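You operate a simulated robot arm through the tools that you are given. There is no shell and no other tool. Be economical: measure what you need, move in short steps, check, and stop when the job is done.

You run a simulated robot arm. Do the job below in one go: nothing can be reset, and whatever is moved stays where it is left.

JOB
Take the plate labelled "21" from the top of the gauge bench and leave it on the yellow divider.
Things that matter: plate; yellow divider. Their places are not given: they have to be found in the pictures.

It is judged by the outcome, as a careful person would: the job done as asked, and still so three seconds after it is handed in. It fails if anything else is knocked over, pushed out of place, dropped, spilled or broken.

ROBOT AND FRAMES
A 7-joint arm with a two-finger parallel gripper, fixed in place. Base frame: the origin is at the foot of the arm, x ahead of it, y to its left, z up; the work surface is at about z = 0. Lengths are in m, angles in degrees, forces in N, time in s.
With the tool pointing down near the work surface it reaches from about 0.24 to 0.62 m from the base axis. Its first joint turns from -66.0 to 66.0 degrees. Payload 2.6 kg.
The TCP is the grasp point between the finger pads, 0.03 m short of the fingertips. In the tool frame z runs along the fingers and y along their closing line. Largest opening 0.094 m; finger width 0.028, thickness 0.01; the body of the gripper, 0.05 by 0.096 m, starts 0.055 m behind the TCP.
Orientation is that of the tool frame in the base frame, as a unit quaternion [w, x, y, z]. With the fingers straight down and closing along the base's y, the tool's x points along the base's -x, its y along +y and its z along -z.

CONTROLS
- The arm moves only by the tool arm_command. Its argument "deltas" is a list of rows, each an object of numbers (a shift or turn left out is 0, a gripper value left out holds the last): "x", "y", "z": the shift along the base's x, y, z in cm; "ax", "ay", "az": the turn, a rotation vector about the base's x, y, z in degrees; "jaw": the opening, from 0 (shut) to 1 (fully open). In form: [{"x": .., "y": .., "z": .., "ax": .., "ay": .., "az": .., "jaw": ..}, ...]. A call has 1 to 20 rows; each row is the pose to reach, as a shift and turn from the pose commanded when the call began. Each row takes 0.2 s and may step no farther than 0.05 m and 8.6 degrees from the row before; otherwise, or with a gripper value out of range, the whole call is refused. Where a pose cannot be reached the arm comes as near as it can. A force on the tool above 40 N (or 10 N above the force at the start of the call, whichever is more), or a blocked arm, ends the call early, and 0.2 s more pass. Each finger travels about 0.072 m/s and halts on what it meets, pressing with about 34 N; the grip force reading is that of the motor and also rises with nothing between the fingers. The clock runs only during rows and for 0.2 s after the last one: add rows that repeat a pose to give the fingers time. It gives the time, the measured TCP pose, the force on the tool (base axes), the opening and the grip force at its end, in the units of the frame above (readings bear some noise), and new pictures: "show" is both (left out), scene, wrist or none.
- Cameras (640 x 400 px; columns grow to the right, rows downward): "scene" is fixed at [0.0422, 0.429, 0.563]; the picture's right is [-0.74, -0.68, 0.00], its down [-0.41, 0.45, -0.80] and it looks along [0.54, -0.59, -0.61] (base axes); focal length 360 px, centre (320, 200). "wrist" rides on the gripper at [-0.037, 0, -0.058] in the tool frame; the picture's right is [0.00, -1.00, 0.00], its down [0.97, 0.00, -0.24] and it looks along [0.24, 0.00, 0.97] (tool axes); focal length 218 px, centre (320, 200).
- pixel_to_xyz(camera, pixels): for up to 12 pixels [column, row] of the newest picture of that camera ("zoom" is the newest enlarged one), the place [x, y, z] in the base frame of the surface seen there, good to about 0.002 m, but the place of the scene camera against the robot may be out by one fixed shift of up to 0.012 m in any direction. No time passes.
- zoom(camera, box): a new picture of the part [left, top, right, bottom] of that camera's present view, enlarged. No time passes.
- finish_job(): hands the job in; it is judged then, once.

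Work in short steps. Measure before you move; look again where a grasp or a placing could have gone wrong, and mend it. You have 60 turns and 150 pictures in all, those below and enlarged ones among them. Open the gripper and draw the arm clear of the work before you hand the job in, unless the task says otherwise; then end with one line.

The tools are called after "Emit:" by a JSON object that holds its "method" and its "body". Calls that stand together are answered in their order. arm_command: Moves the arm, as the interface text tells. Its arguments: {"type":"object","properties":{"deltas":{"type":"array"},"show":{"type":"string","enum":["both","scene","wrist","none"]}},"required":["deltas"]} The other tools are called the same way: pixel_to_xyz (camera, pixels) gives the place of the surface under pixels of a picture; zoom (camera, box) takes an enlarged picture of a part of a camera's view; finish_job () hands the job in.

At the start:

```text
clock: 0.0
position: [0.3948, 0.0301, 0.1942]
tcp_rot: [0.0, 0.0, 1.0, 0.0]
force: [-0.6, 0.2, 0.2]
finger_gap: 0.0942
finger_force: 0.1
```

scene: 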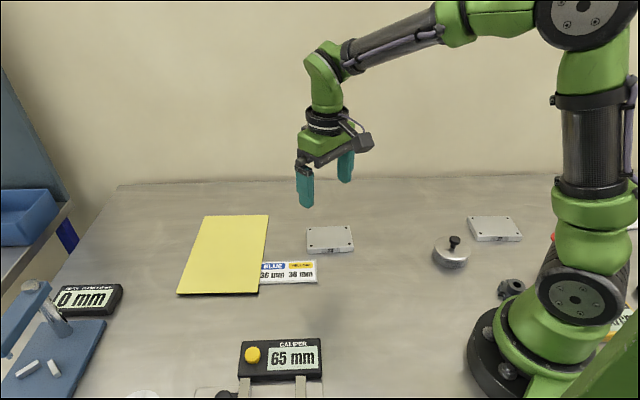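
wrist: 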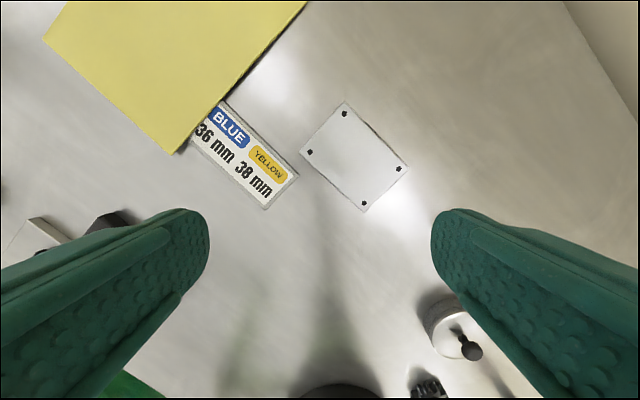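

I see a yellow sheet at about (225,255), plates at (330,240) and (495,228), and a bench-like item at lower left; I zoom to find the "21" label.

Emit:
{"method": "zoom", "body": {"camera": "scene", "box": [160, 180, 400, 330]}}

Emit:
{"method": "zoom", "body": {"camera": "scene", "box": [0, 250, 240, 400]}}

Emit:
{"method": "zoom", "body": {"camera": "scene", "box": [400, 180, 640, 330]}}

Emit:
{"method": "zoom", "body": {"camera": "scene", "box": [160, 300, 400, 400]}}

Emit:
{"method": "zoom", "body": {"camera": "wrist", "box": [160, 60, 460, 240]}}

```text
2.67 times, centred on (280, 255) of scene
```

zoom: 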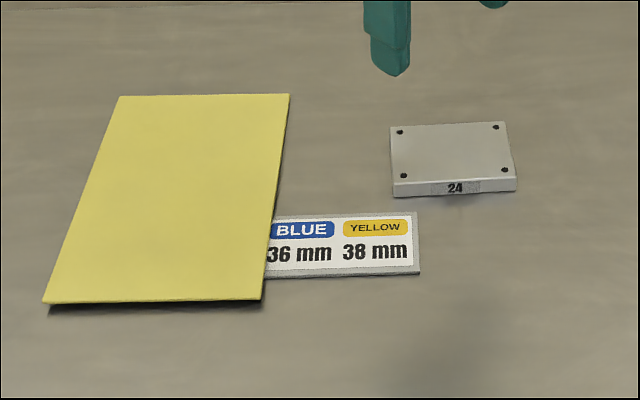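

```text
2.67 times, centred on (120, 325) of scene
```

zoom: 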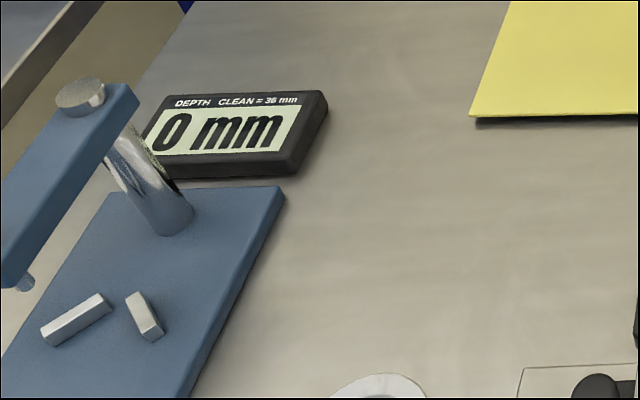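

```text
2.67 times, centred on (520, 255) of scene
```

zoom: 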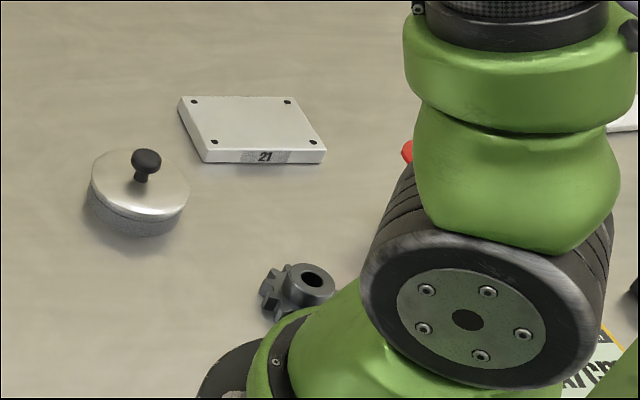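

```text
2.67 times, centred on (280, 350) of scene
```

zoom: 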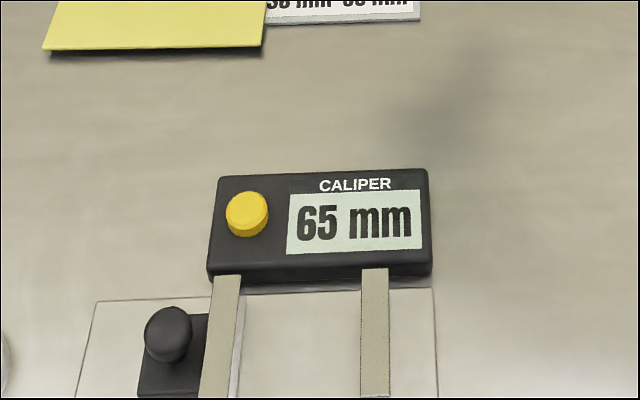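

```text
2.13 times, centred on (310, 150) of wrist
```

zoom: 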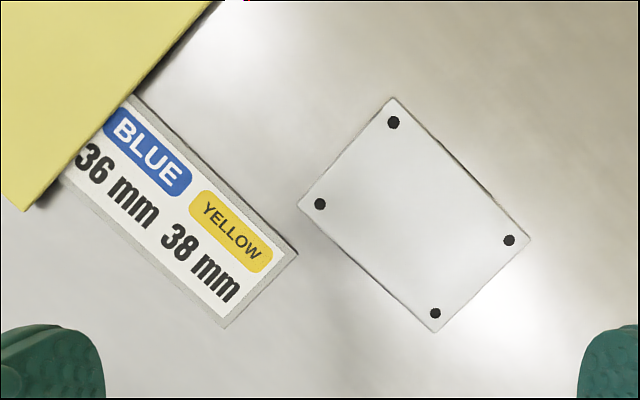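

Plate "21" is at scene (495,228), the plate near (330,240) is "24". I measure plate 21, its label face, the yellow sheet's corners, and neighbours.

Emit:
{"method": "pixel_to_xyz", "body": {"camera": "scene", "pixels": [[468, 218], [511, 217], [521, 235], [478, 236], [499, 239], [495, 248], [445, 239], [454, 239], [452, 258], [510, 288], [480, 255], [540, 225]]}}

Emit:
{"method": "pixel_to_xyz", "body": {"camera": "scene", "pixels": [[207, 217], [266, 217], [257, 290], [180, 292], [225, 255], [218, 300], [170, 295], [285, 285], [265, 275], [275, 240], [330, 235], [195, 240]]}}

Emit:
{"method": "pixel_to_xyz", "body": {"camera": "wrist", "pixels": [[346, 104], [302, 151], [364, 210], [407, 168], [175, 150], [200, 120], [280, 20], [200, 50], [80, 40], [205, 160], [460, 330], [270, 120]]}}

Emit:
{"method": "zoom", "body": {"camera": "scene", "box": [165, 205, 285, 305]}}

```text
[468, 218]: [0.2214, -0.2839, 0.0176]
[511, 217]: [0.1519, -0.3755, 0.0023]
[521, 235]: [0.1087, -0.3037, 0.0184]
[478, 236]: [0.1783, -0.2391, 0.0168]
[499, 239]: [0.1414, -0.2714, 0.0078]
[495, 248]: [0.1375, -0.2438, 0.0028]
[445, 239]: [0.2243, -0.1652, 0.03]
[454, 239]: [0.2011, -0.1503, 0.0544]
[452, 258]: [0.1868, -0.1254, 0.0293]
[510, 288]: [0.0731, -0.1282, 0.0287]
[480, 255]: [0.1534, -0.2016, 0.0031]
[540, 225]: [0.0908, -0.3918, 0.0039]
```

```text
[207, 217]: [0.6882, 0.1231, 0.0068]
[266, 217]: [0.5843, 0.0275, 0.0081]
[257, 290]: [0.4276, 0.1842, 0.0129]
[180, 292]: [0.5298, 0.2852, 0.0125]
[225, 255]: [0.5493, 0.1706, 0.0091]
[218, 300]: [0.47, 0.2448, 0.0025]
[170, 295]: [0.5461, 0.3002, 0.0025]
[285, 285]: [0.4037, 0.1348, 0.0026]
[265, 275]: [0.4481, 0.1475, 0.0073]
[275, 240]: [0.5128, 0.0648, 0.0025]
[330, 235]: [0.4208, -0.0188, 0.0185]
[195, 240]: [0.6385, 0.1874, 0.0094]
```

```text
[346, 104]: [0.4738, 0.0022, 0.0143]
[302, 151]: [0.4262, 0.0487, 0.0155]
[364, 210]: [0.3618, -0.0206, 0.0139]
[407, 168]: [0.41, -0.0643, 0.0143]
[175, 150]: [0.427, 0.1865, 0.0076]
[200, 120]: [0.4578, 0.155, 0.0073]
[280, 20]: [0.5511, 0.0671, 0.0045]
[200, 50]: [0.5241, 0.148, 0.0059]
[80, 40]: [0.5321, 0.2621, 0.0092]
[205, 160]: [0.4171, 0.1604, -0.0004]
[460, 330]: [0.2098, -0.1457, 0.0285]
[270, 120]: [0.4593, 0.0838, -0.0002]
```

```text
4.00 times, centred on (225, 255) of scene
```

zoom: 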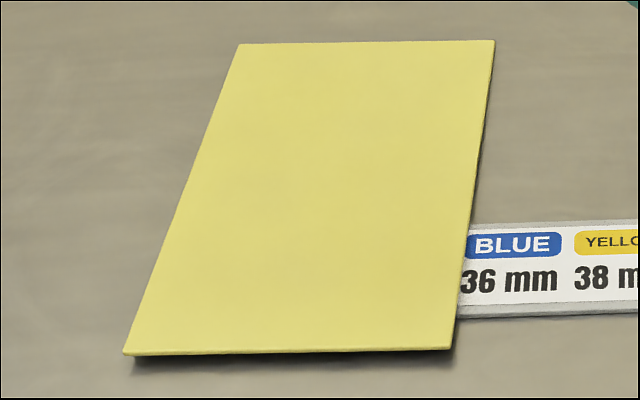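

Plate 21 has its centre near (0.165,-0.294), 0.065 x 0.095 m, short axis along about (0.69,-0.72); the sheet's centre is near (0.557,0.155), same alignment. I move above the plate at the present height while turning the tool by +44°.

Emit:
{"method": "arm_command", "body": {"deltas": [{"x": -2.3, "y": -3.2, "az": 4.4, "jaw": 1}, {"x": -4.6, "y": -6.4, "az": 8.8}, {"x": -6.9, "y": -9.6, "az": 13.2}, {"x": -9.2, "y": -12.8, "az": 17.6}, {"x": -11.5, "y": -16, "az": 22}, {"x": -13.8, "y": -19.2, "az": 26.4}, {"x": -16.1, "y": -22.4, "az": 30.8}, {"x": -18.4, "y": -25.6, "az": 35.2}, {"x": -20.7, "y": -28.8, "az": 39.6}, {"x": -23, "y": -32.4, "az": 44}, {"x": -23, "y": -32.4, "az": 44}]}}

```text
clock: 2.4
position: [0.1664, -0.294, 0.1941]
tcp_rot: [0.0, -0.375, 0.927, 0.001]
force: [0.6, 0.6, -1.2]
finger_gap: 0.0942
finger_force: 0.1
```

scene: 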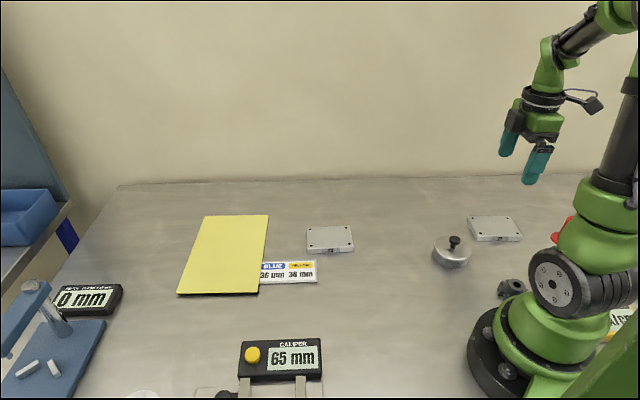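
wrist: 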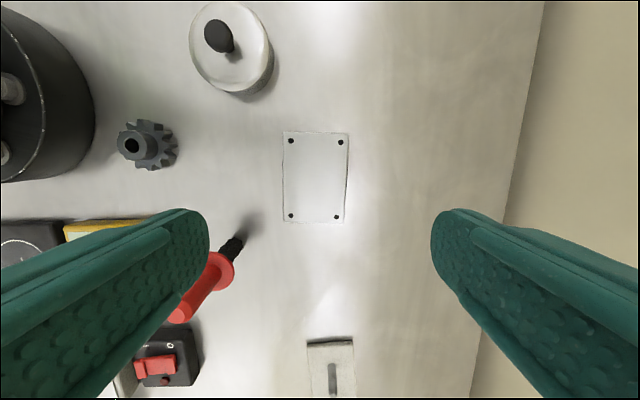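

The pose was reached; the plate shows at wrist (315,177), with a red-handled tool near (210,280). I measure its corners and that tool with the wrist camera.

Emit:
{"method": "pixel_to_xyz", "body": {"camera": "wrist", "pixels": [[285, 134], [347, 135], [343, 221], [286, 220], [316, 178], [237, 242], [215, 262], [228, 268], [205, 290], [255, 200], [375, 178], [228, 40]]}}

Emit:
{"method": "zoom", "body": {"camera": "wrist", "box": [160, 110, 400, 340]}}

```text
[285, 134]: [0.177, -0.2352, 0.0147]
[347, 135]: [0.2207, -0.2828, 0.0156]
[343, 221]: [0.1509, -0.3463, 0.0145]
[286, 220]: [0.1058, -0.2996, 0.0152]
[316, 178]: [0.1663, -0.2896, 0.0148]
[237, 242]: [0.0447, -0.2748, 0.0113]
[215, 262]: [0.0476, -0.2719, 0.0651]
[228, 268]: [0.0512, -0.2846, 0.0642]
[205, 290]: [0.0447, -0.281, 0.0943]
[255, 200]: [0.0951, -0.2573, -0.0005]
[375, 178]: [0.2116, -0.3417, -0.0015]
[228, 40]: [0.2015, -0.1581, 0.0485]
```

```text
1.74 times, centred on (280, 225) of wrist
```

zoom: 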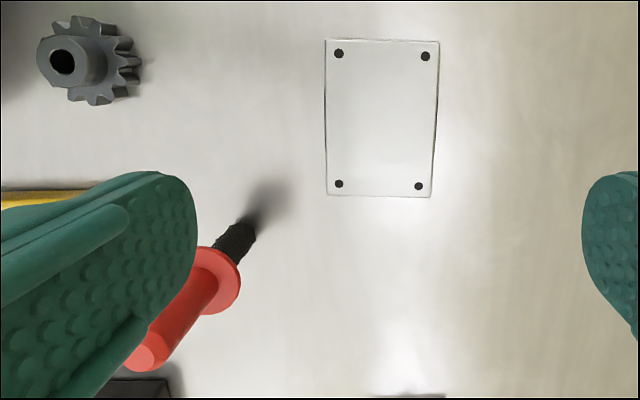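

Centre by wrist measurement is (0.1636,-0.2910), top z 0.015; the upright red-handled tool at (0.045,-0.278) leaves over 4 cm clearance. I descend most of the way and look.

Emit:
{"method": "arm_command", "body": {"deltas": [{"x": -0.28, "y": 0.3, "z": -3}, {"x": -0.28, "y": 0.3, "z": -6}, {"x": -0.28, "y": 0.3, "z": -9}, {"x": -0.28, "y": 0.3, "z": -11.5}, {"x": -0.28, "y": 0.3, "z": -11.5}]}}

```text
clock: 3.6
position: [0.1609, -0.2888, 0.079]
tcp_rot: [0.0, -0.374, 0.927, -0.001]
force: [0.2, -0.5, -0.5]
finger_gap: 0.0941
finger_force: 0.2
```

scene: 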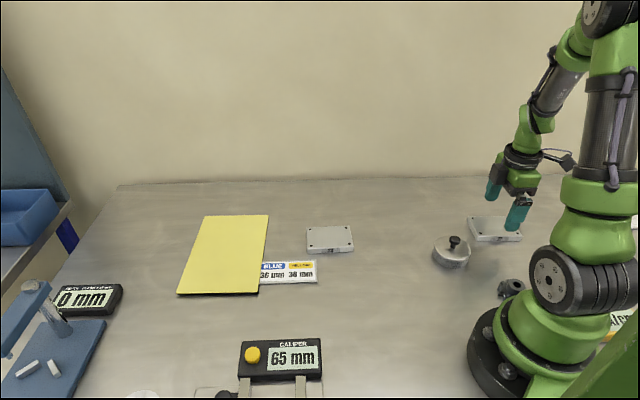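
wrist: 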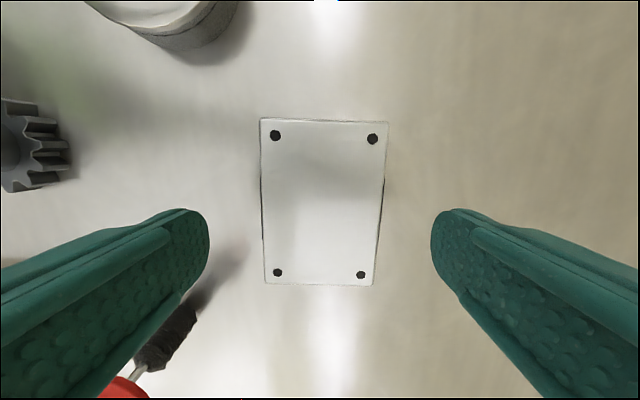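

The plate is centred between the fingers at (320,200), rotated about 1.5–2° relative to the jaws. I check the centre once more before going down.

Emit:
{"method": "pixel_to_xyz", "body": {"camera": "wrist", "pixels": [[263, 122], [384, 125], [371, 282], [267, 281], [320, 200]]}}

```text
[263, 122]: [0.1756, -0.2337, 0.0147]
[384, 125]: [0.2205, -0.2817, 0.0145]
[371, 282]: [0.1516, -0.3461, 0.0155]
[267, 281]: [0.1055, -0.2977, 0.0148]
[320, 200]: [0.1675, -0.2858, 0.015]
```

Centre is (0.1633,-0.2898) against the TCP (0.161,-0.289). I descend to z≈0.035 with az -1.5 and close on the plate.

Emit:
{"method": "arm_command", "body": {"deltas": [{"x": 0.2, "y": -0.1, "z": -2.2, "az": -1.5}, {"x": 0.2, "y": -0.1, "z": -3.6, "az": -1.5}, {"x": 0.2, "y": -0.1, "z": -4.4, "az": -1.5}, {"x": 0.2, "y": -0.1, "z": -4.4, "az": -1.5}, {"x": 0.2, "y": -0.1, "z": -4.4, "az": -1.5, "jaw": 0.8}, {"x": 0.2, "y": -0.1, "z": -4.4, "az": -1.5, "jaw": 0.6}, {"x": 0.2, "y": -0.1, "z": -4.4, "az": -1.5, "jaw": 0.5}, {"x": 0.2, "y": -0.1, "z": -4.4, "az": -1.5, "jaw": 0.5}]}}

```text
clock: 5.4
position: [0.1656, -0.2916, 0.0359]
tcp_rot: [-0.001, -0.362, 0.932, -0.001]
force: [0.1, 1.1, -0.2]
finger_gap: 0.0693
finger_force: 34.1
```

scene: 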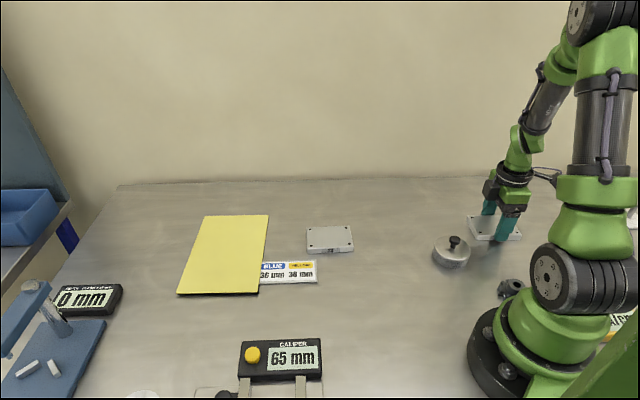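
wrist: 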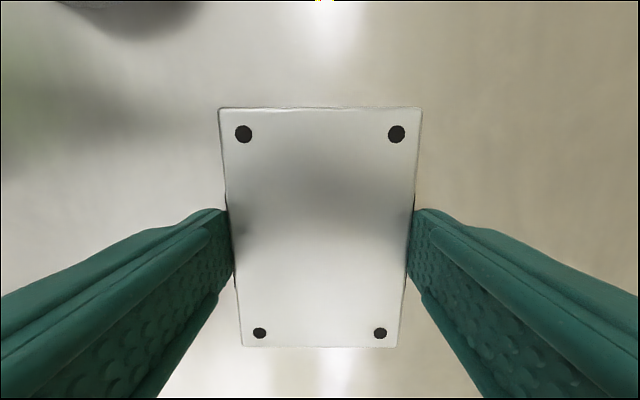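

The jaws stopped on the plate (gap 0.069, 34 N). I lift slowly and check.

Emit:
{"method": "arm_command", "body": {"deltas": [{"z": 1, "jaw": 0.45}, {"z": 3}, {"z": 6}, {"z": 9}, {"z": 12}, {"z": 12}]}}

```text
clock: 6.8
position: [0.1646, -0.2918, 0.1561]
tcp_rot: [0.0, -0.362, 0.932, 0.0]
force: [0.7, 0.4, -2.1]
finger_gap: 0.0696
finger_force: 34.6
```

scene: 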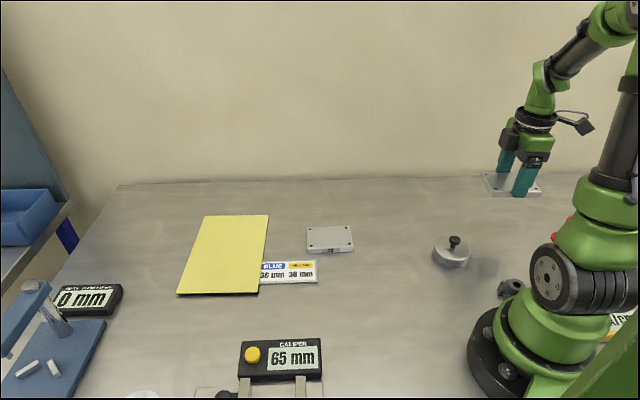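
wrist: 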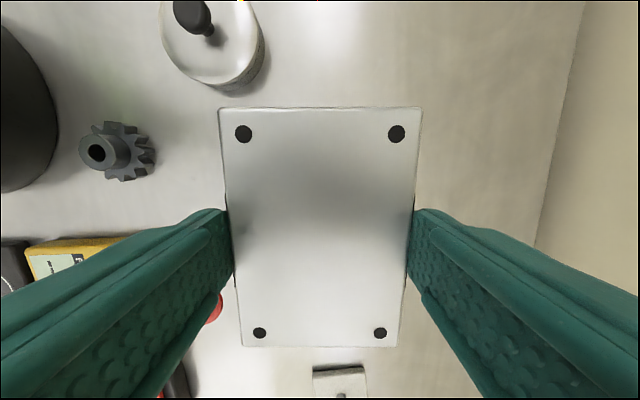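

Plate held level. I carry it in a straight line at this height toward above the sheet, TCP target about (0.55,0.160).

Emit:
{"method": "arm_command", "body": {"deltas": [{"x": 2.41, "y": 2.82}, {"x": 4.82, "y": 5.65}, {"x": 7.23, "y": 8.47}, {"x": 9.64, "y": 11.3}, {"x": 12.05, "y": 14.12}, {"x": 14.46, "y": 16.95}, {"x": 16.87, "y": 19.77}, {"x": 19.28, "y": 22.6}, {"x": 21.69, "y": 25.42}, {"x": 24.1, "y": 28.25}, {"x": 26.51, "y": 31.07}, {"x": 28.92, "y": 33.9}, {"x": 31.33, "y": 36.72}, {"x": 33.74, "y": 39.55}, {"x": 36.15, "y": 42.37}, {"x": 38.5, "y": 45.2}, {"x": 38.5, "y": 45.2}]}}

```text
clock: 10.4
position: [0.5497, 0.159, 0.1548]
tcp_rot: [-0.001, -0.363, 0.932, 0.0]
force: [1.1, -0.8, -3.2]
finger_gap: 0.0697
finger_force: 33.9
```

scene: 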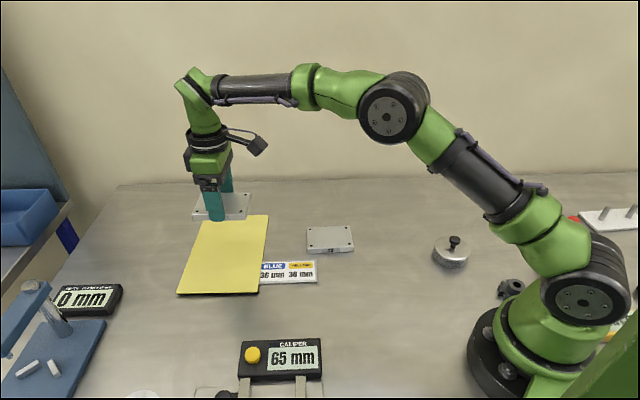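
wrist: 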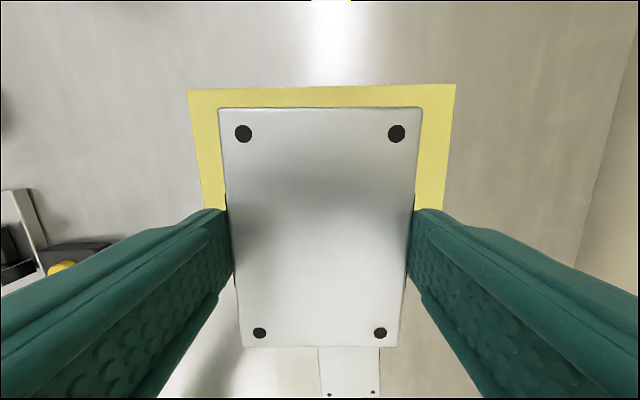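

The sheet frames the plate; its top edge is at row ~88, sides at columns 190 and 455. I measure its visible corners.

Emit:
{"method": "pixel_to_xyz", "body": {"camera": "wrist", "pixels": [[191, 93], [453, 88], [206, 200], [441, 200], [320, 96], [225, 112], [418, 112], [395, 342], [244, 342], [350, 370]]}}

Emit:
{"method": "pixel_to_xyz", "body": {"camera": "scene", "pixels": [[266, 217], [257, 290], [180, 292], [222, 225], [190, 280]]}}

```text
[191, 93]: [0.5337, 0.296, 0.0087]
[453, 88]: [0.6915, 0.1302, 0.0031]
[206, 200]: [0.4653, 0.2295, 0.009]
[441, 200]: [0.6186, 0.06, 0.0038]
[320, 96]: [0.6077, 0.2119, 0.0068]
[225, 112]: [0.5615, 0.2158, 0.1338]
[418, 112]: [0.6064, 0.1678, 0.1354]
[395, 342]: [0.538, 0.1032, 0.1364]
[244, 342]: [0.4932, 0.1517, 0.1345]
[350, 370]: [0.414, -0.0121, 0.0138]
```

```text
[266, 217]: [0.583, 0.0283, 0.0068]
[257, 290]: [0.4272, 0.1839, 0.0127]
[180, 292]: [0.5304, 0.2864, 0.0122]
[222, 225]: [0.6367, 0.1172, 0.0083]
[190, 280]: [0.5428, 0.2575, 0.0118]
```

The plate centre (0.550,0.160) is within 1 cm of the sheet's centre (0.559,0.158), with over 2 cm margin all round. I lower to just above the sheet (contact expected at TCP z≈0.043).

Emit:
{"method": "arm_command", "body": {"deltas": [{"x": 0.5, "y": 0.2, "z": -3}, {"x": 0.5, "y": 0.2, "z": -6}, {"x": 0.5, "y": 0.2, "z": -8.5}, {"x": 0.5, "y": 0.2, "z": -10}, {"x": 0.5, "y": 0.2, "z": -10.7}, {"x": 0.5, "y": 0.2, "z": -10.7}]}}

```text
clock: 11.8
position: [0.5557, 0.1617, 0.0485]
tcp_rot: [0.001, -0.362, 0.932, -0.001]
force: [-0.1, -0.1, -3.0]
finger_gap: 0.0694
finger_force: 33.9
```

scene: 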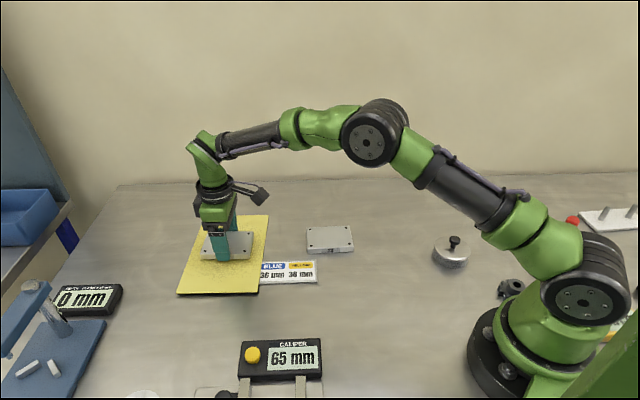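
wrist: 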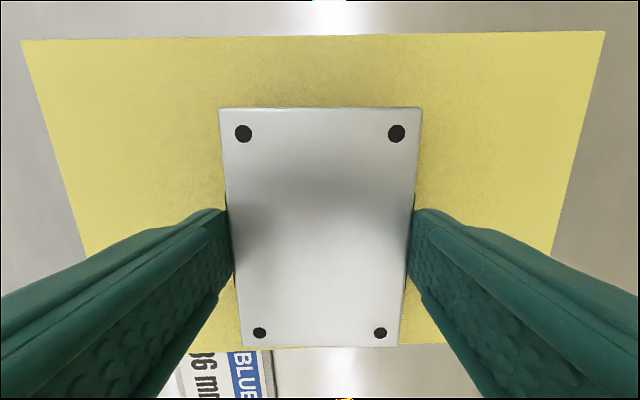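

The plate is about 5 mm above the sheet; near sheet edge at row ~348 close to the plate's edge in view, so I verify margins.

Emit:
{"method": "pixel_to_xyz", "body": {"camera": "wrist", "pixels": [[320, 40], [320, 110], [320, 344], [240, 347], [415, 345], [25, 42], [603, 34], [434, 346]]}}

```text
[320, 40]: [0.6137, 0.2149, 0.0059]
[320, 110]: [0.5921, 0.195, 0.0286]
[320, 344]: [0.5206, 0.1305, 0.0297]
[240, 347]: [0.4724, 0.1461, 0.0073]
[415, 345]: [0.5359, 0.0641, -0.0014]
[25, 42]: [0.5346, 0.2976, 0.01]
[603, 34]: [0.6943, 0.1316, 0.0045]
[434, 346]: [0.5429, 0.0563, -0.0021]
```

Margins are ~2.9 cm far and ~1.8 cm near; I centre by 0.35 cm in x and y, then lower in small steps watching the force.

Emit:
{"method": "arm_command", "body": {"deltas": [{"x": 0.35, "y": 0.35}, {"x": 0.35, "y": 0.35, "z": -0.2}, {"x": 0.35, "y": 0.35, "z": -0.4}, {"x": 0.35, "y": 0.35, "z": -0.5}, {"x": 0.35, "y": 0.35, "z": -0.5}], "show": "wrist"}}

```text
clock: 13.0
position: [0.5576, 0.1654, 0.044]
tcp_rot: [-0.001, -0.362, 0.932, 0.0]
force: [-0.5, -0.6, -2.8]
finger_gap: 0.0698
finger_force: 34.4
```

wrist: 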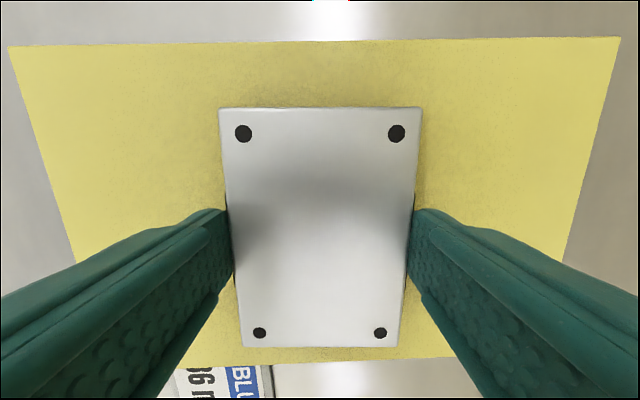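

No contact yet (force z still -2.8). I lower another 1 mm in tiny steps.

Emit:
{"method": "arm_command", "body": {"deltas": [{"z": -0.05}, {"z": -0.1}, {"z": -0.1}], "show": "none"}}

```text
clock: 13.8
position: [0.5581, 0.1661, 0.0438]
tcp_rot: [0.001, -0.362, 0.932, 0.0]
force: [-0.7, -1.7, 2.8]
finger_gap: 0.0698
finger_force: 34.0
```

Force rose by about 5.6 N: the plate touches the sheet. I open the jaws gradually.

Emit:
{"method": "arm_command", "body": {"deltas": [{"jaw": 0.76}, {"jaw": 0.8}, {"jaw": 0.88}, {"jaw": 0.96}, {"jaw": 1.0}, {"jaw": 1.0}]}}

```text
clock: 15.2
position: [0.5589, 0.1657, 0.0426]
tcp_rot: [0.0, -0.362, 0.932, 0.0]
force: [0.1, -0.3, 0.5]
finger_gap: 0.0939
finger_force: 0.0
```

scene: 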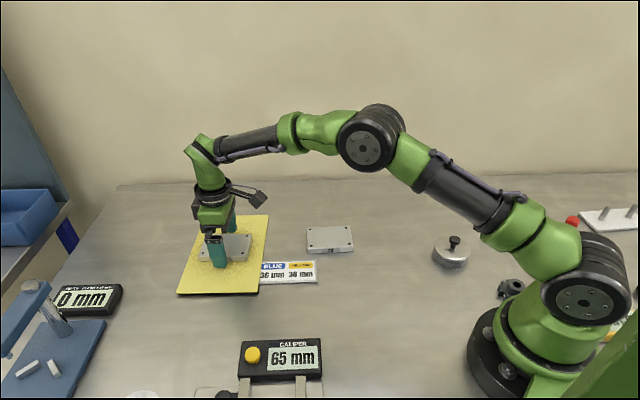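
wrist: 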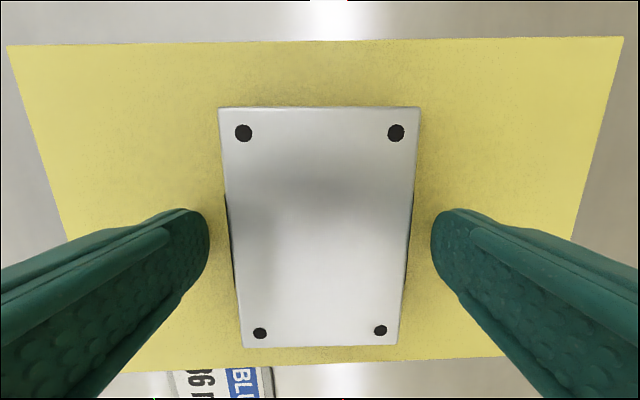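

The plate is released and lies on the sheet, fingers clear on both sides. I rise straight up, then draw back toward the start.

Emit:
{"method": "arm_command", "body": {"deltas": [{"z": 1}, {"z": 3}, {"z": 6}, {"z": 10}, {"z": 14}, {"x": -3, "y": -3, "z": 15}, {"x": -6, "y": -6, "z": 15}, {"x": -9, "y": -9, "z": 15}, {"x": -12, "y": -12, "z": 15}, {"x": -15, "y": -14, "z": 15}, {"x": -15, "y": -14, "z": 15}]}}

Emit:
{"method": "zoom", "body": {"camera": "scene", "box": [160, 180, 400, 330]}}

```text
clock: 17.6
position: [0.4072, 0.0246, 0.1928]
tcp_rot: [0.0, -0.362, 0.932, -0.001]
force: [0.0, -1.0, 1.7]
finger_gap: 0.0938
finger_force: 0.0
```

scene: 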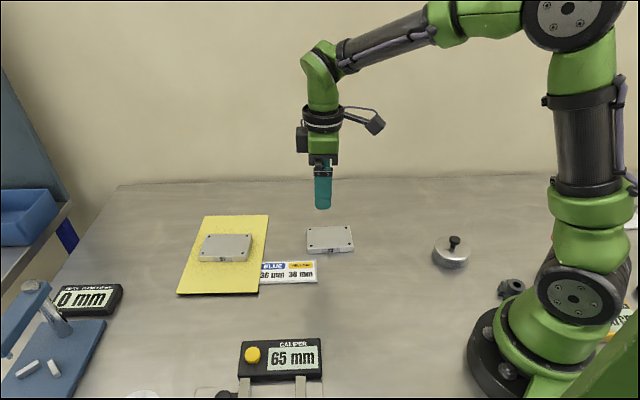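
wrist: 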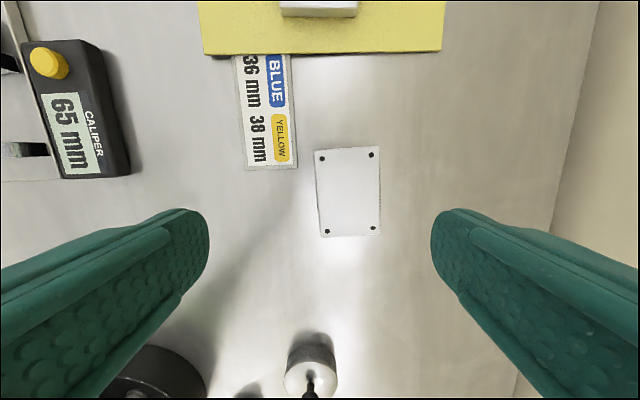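

```text
2.67 times, centred on (280, 255) of scene
```

zoom: 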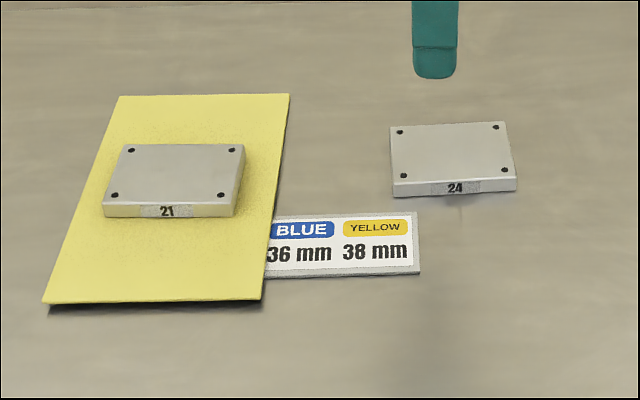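

Plate "21" rests wholly on the yellow sheet, the sheet and everything else unmoved, arm clear. I hand in.

Emit:
{"method": "finish_job", "body": {}}

```text
The job is handed in.
```

Plate "21" is lying on the yellow divider, nothing else looks moved in the last pictures, and the arm is clear with the gripper open.
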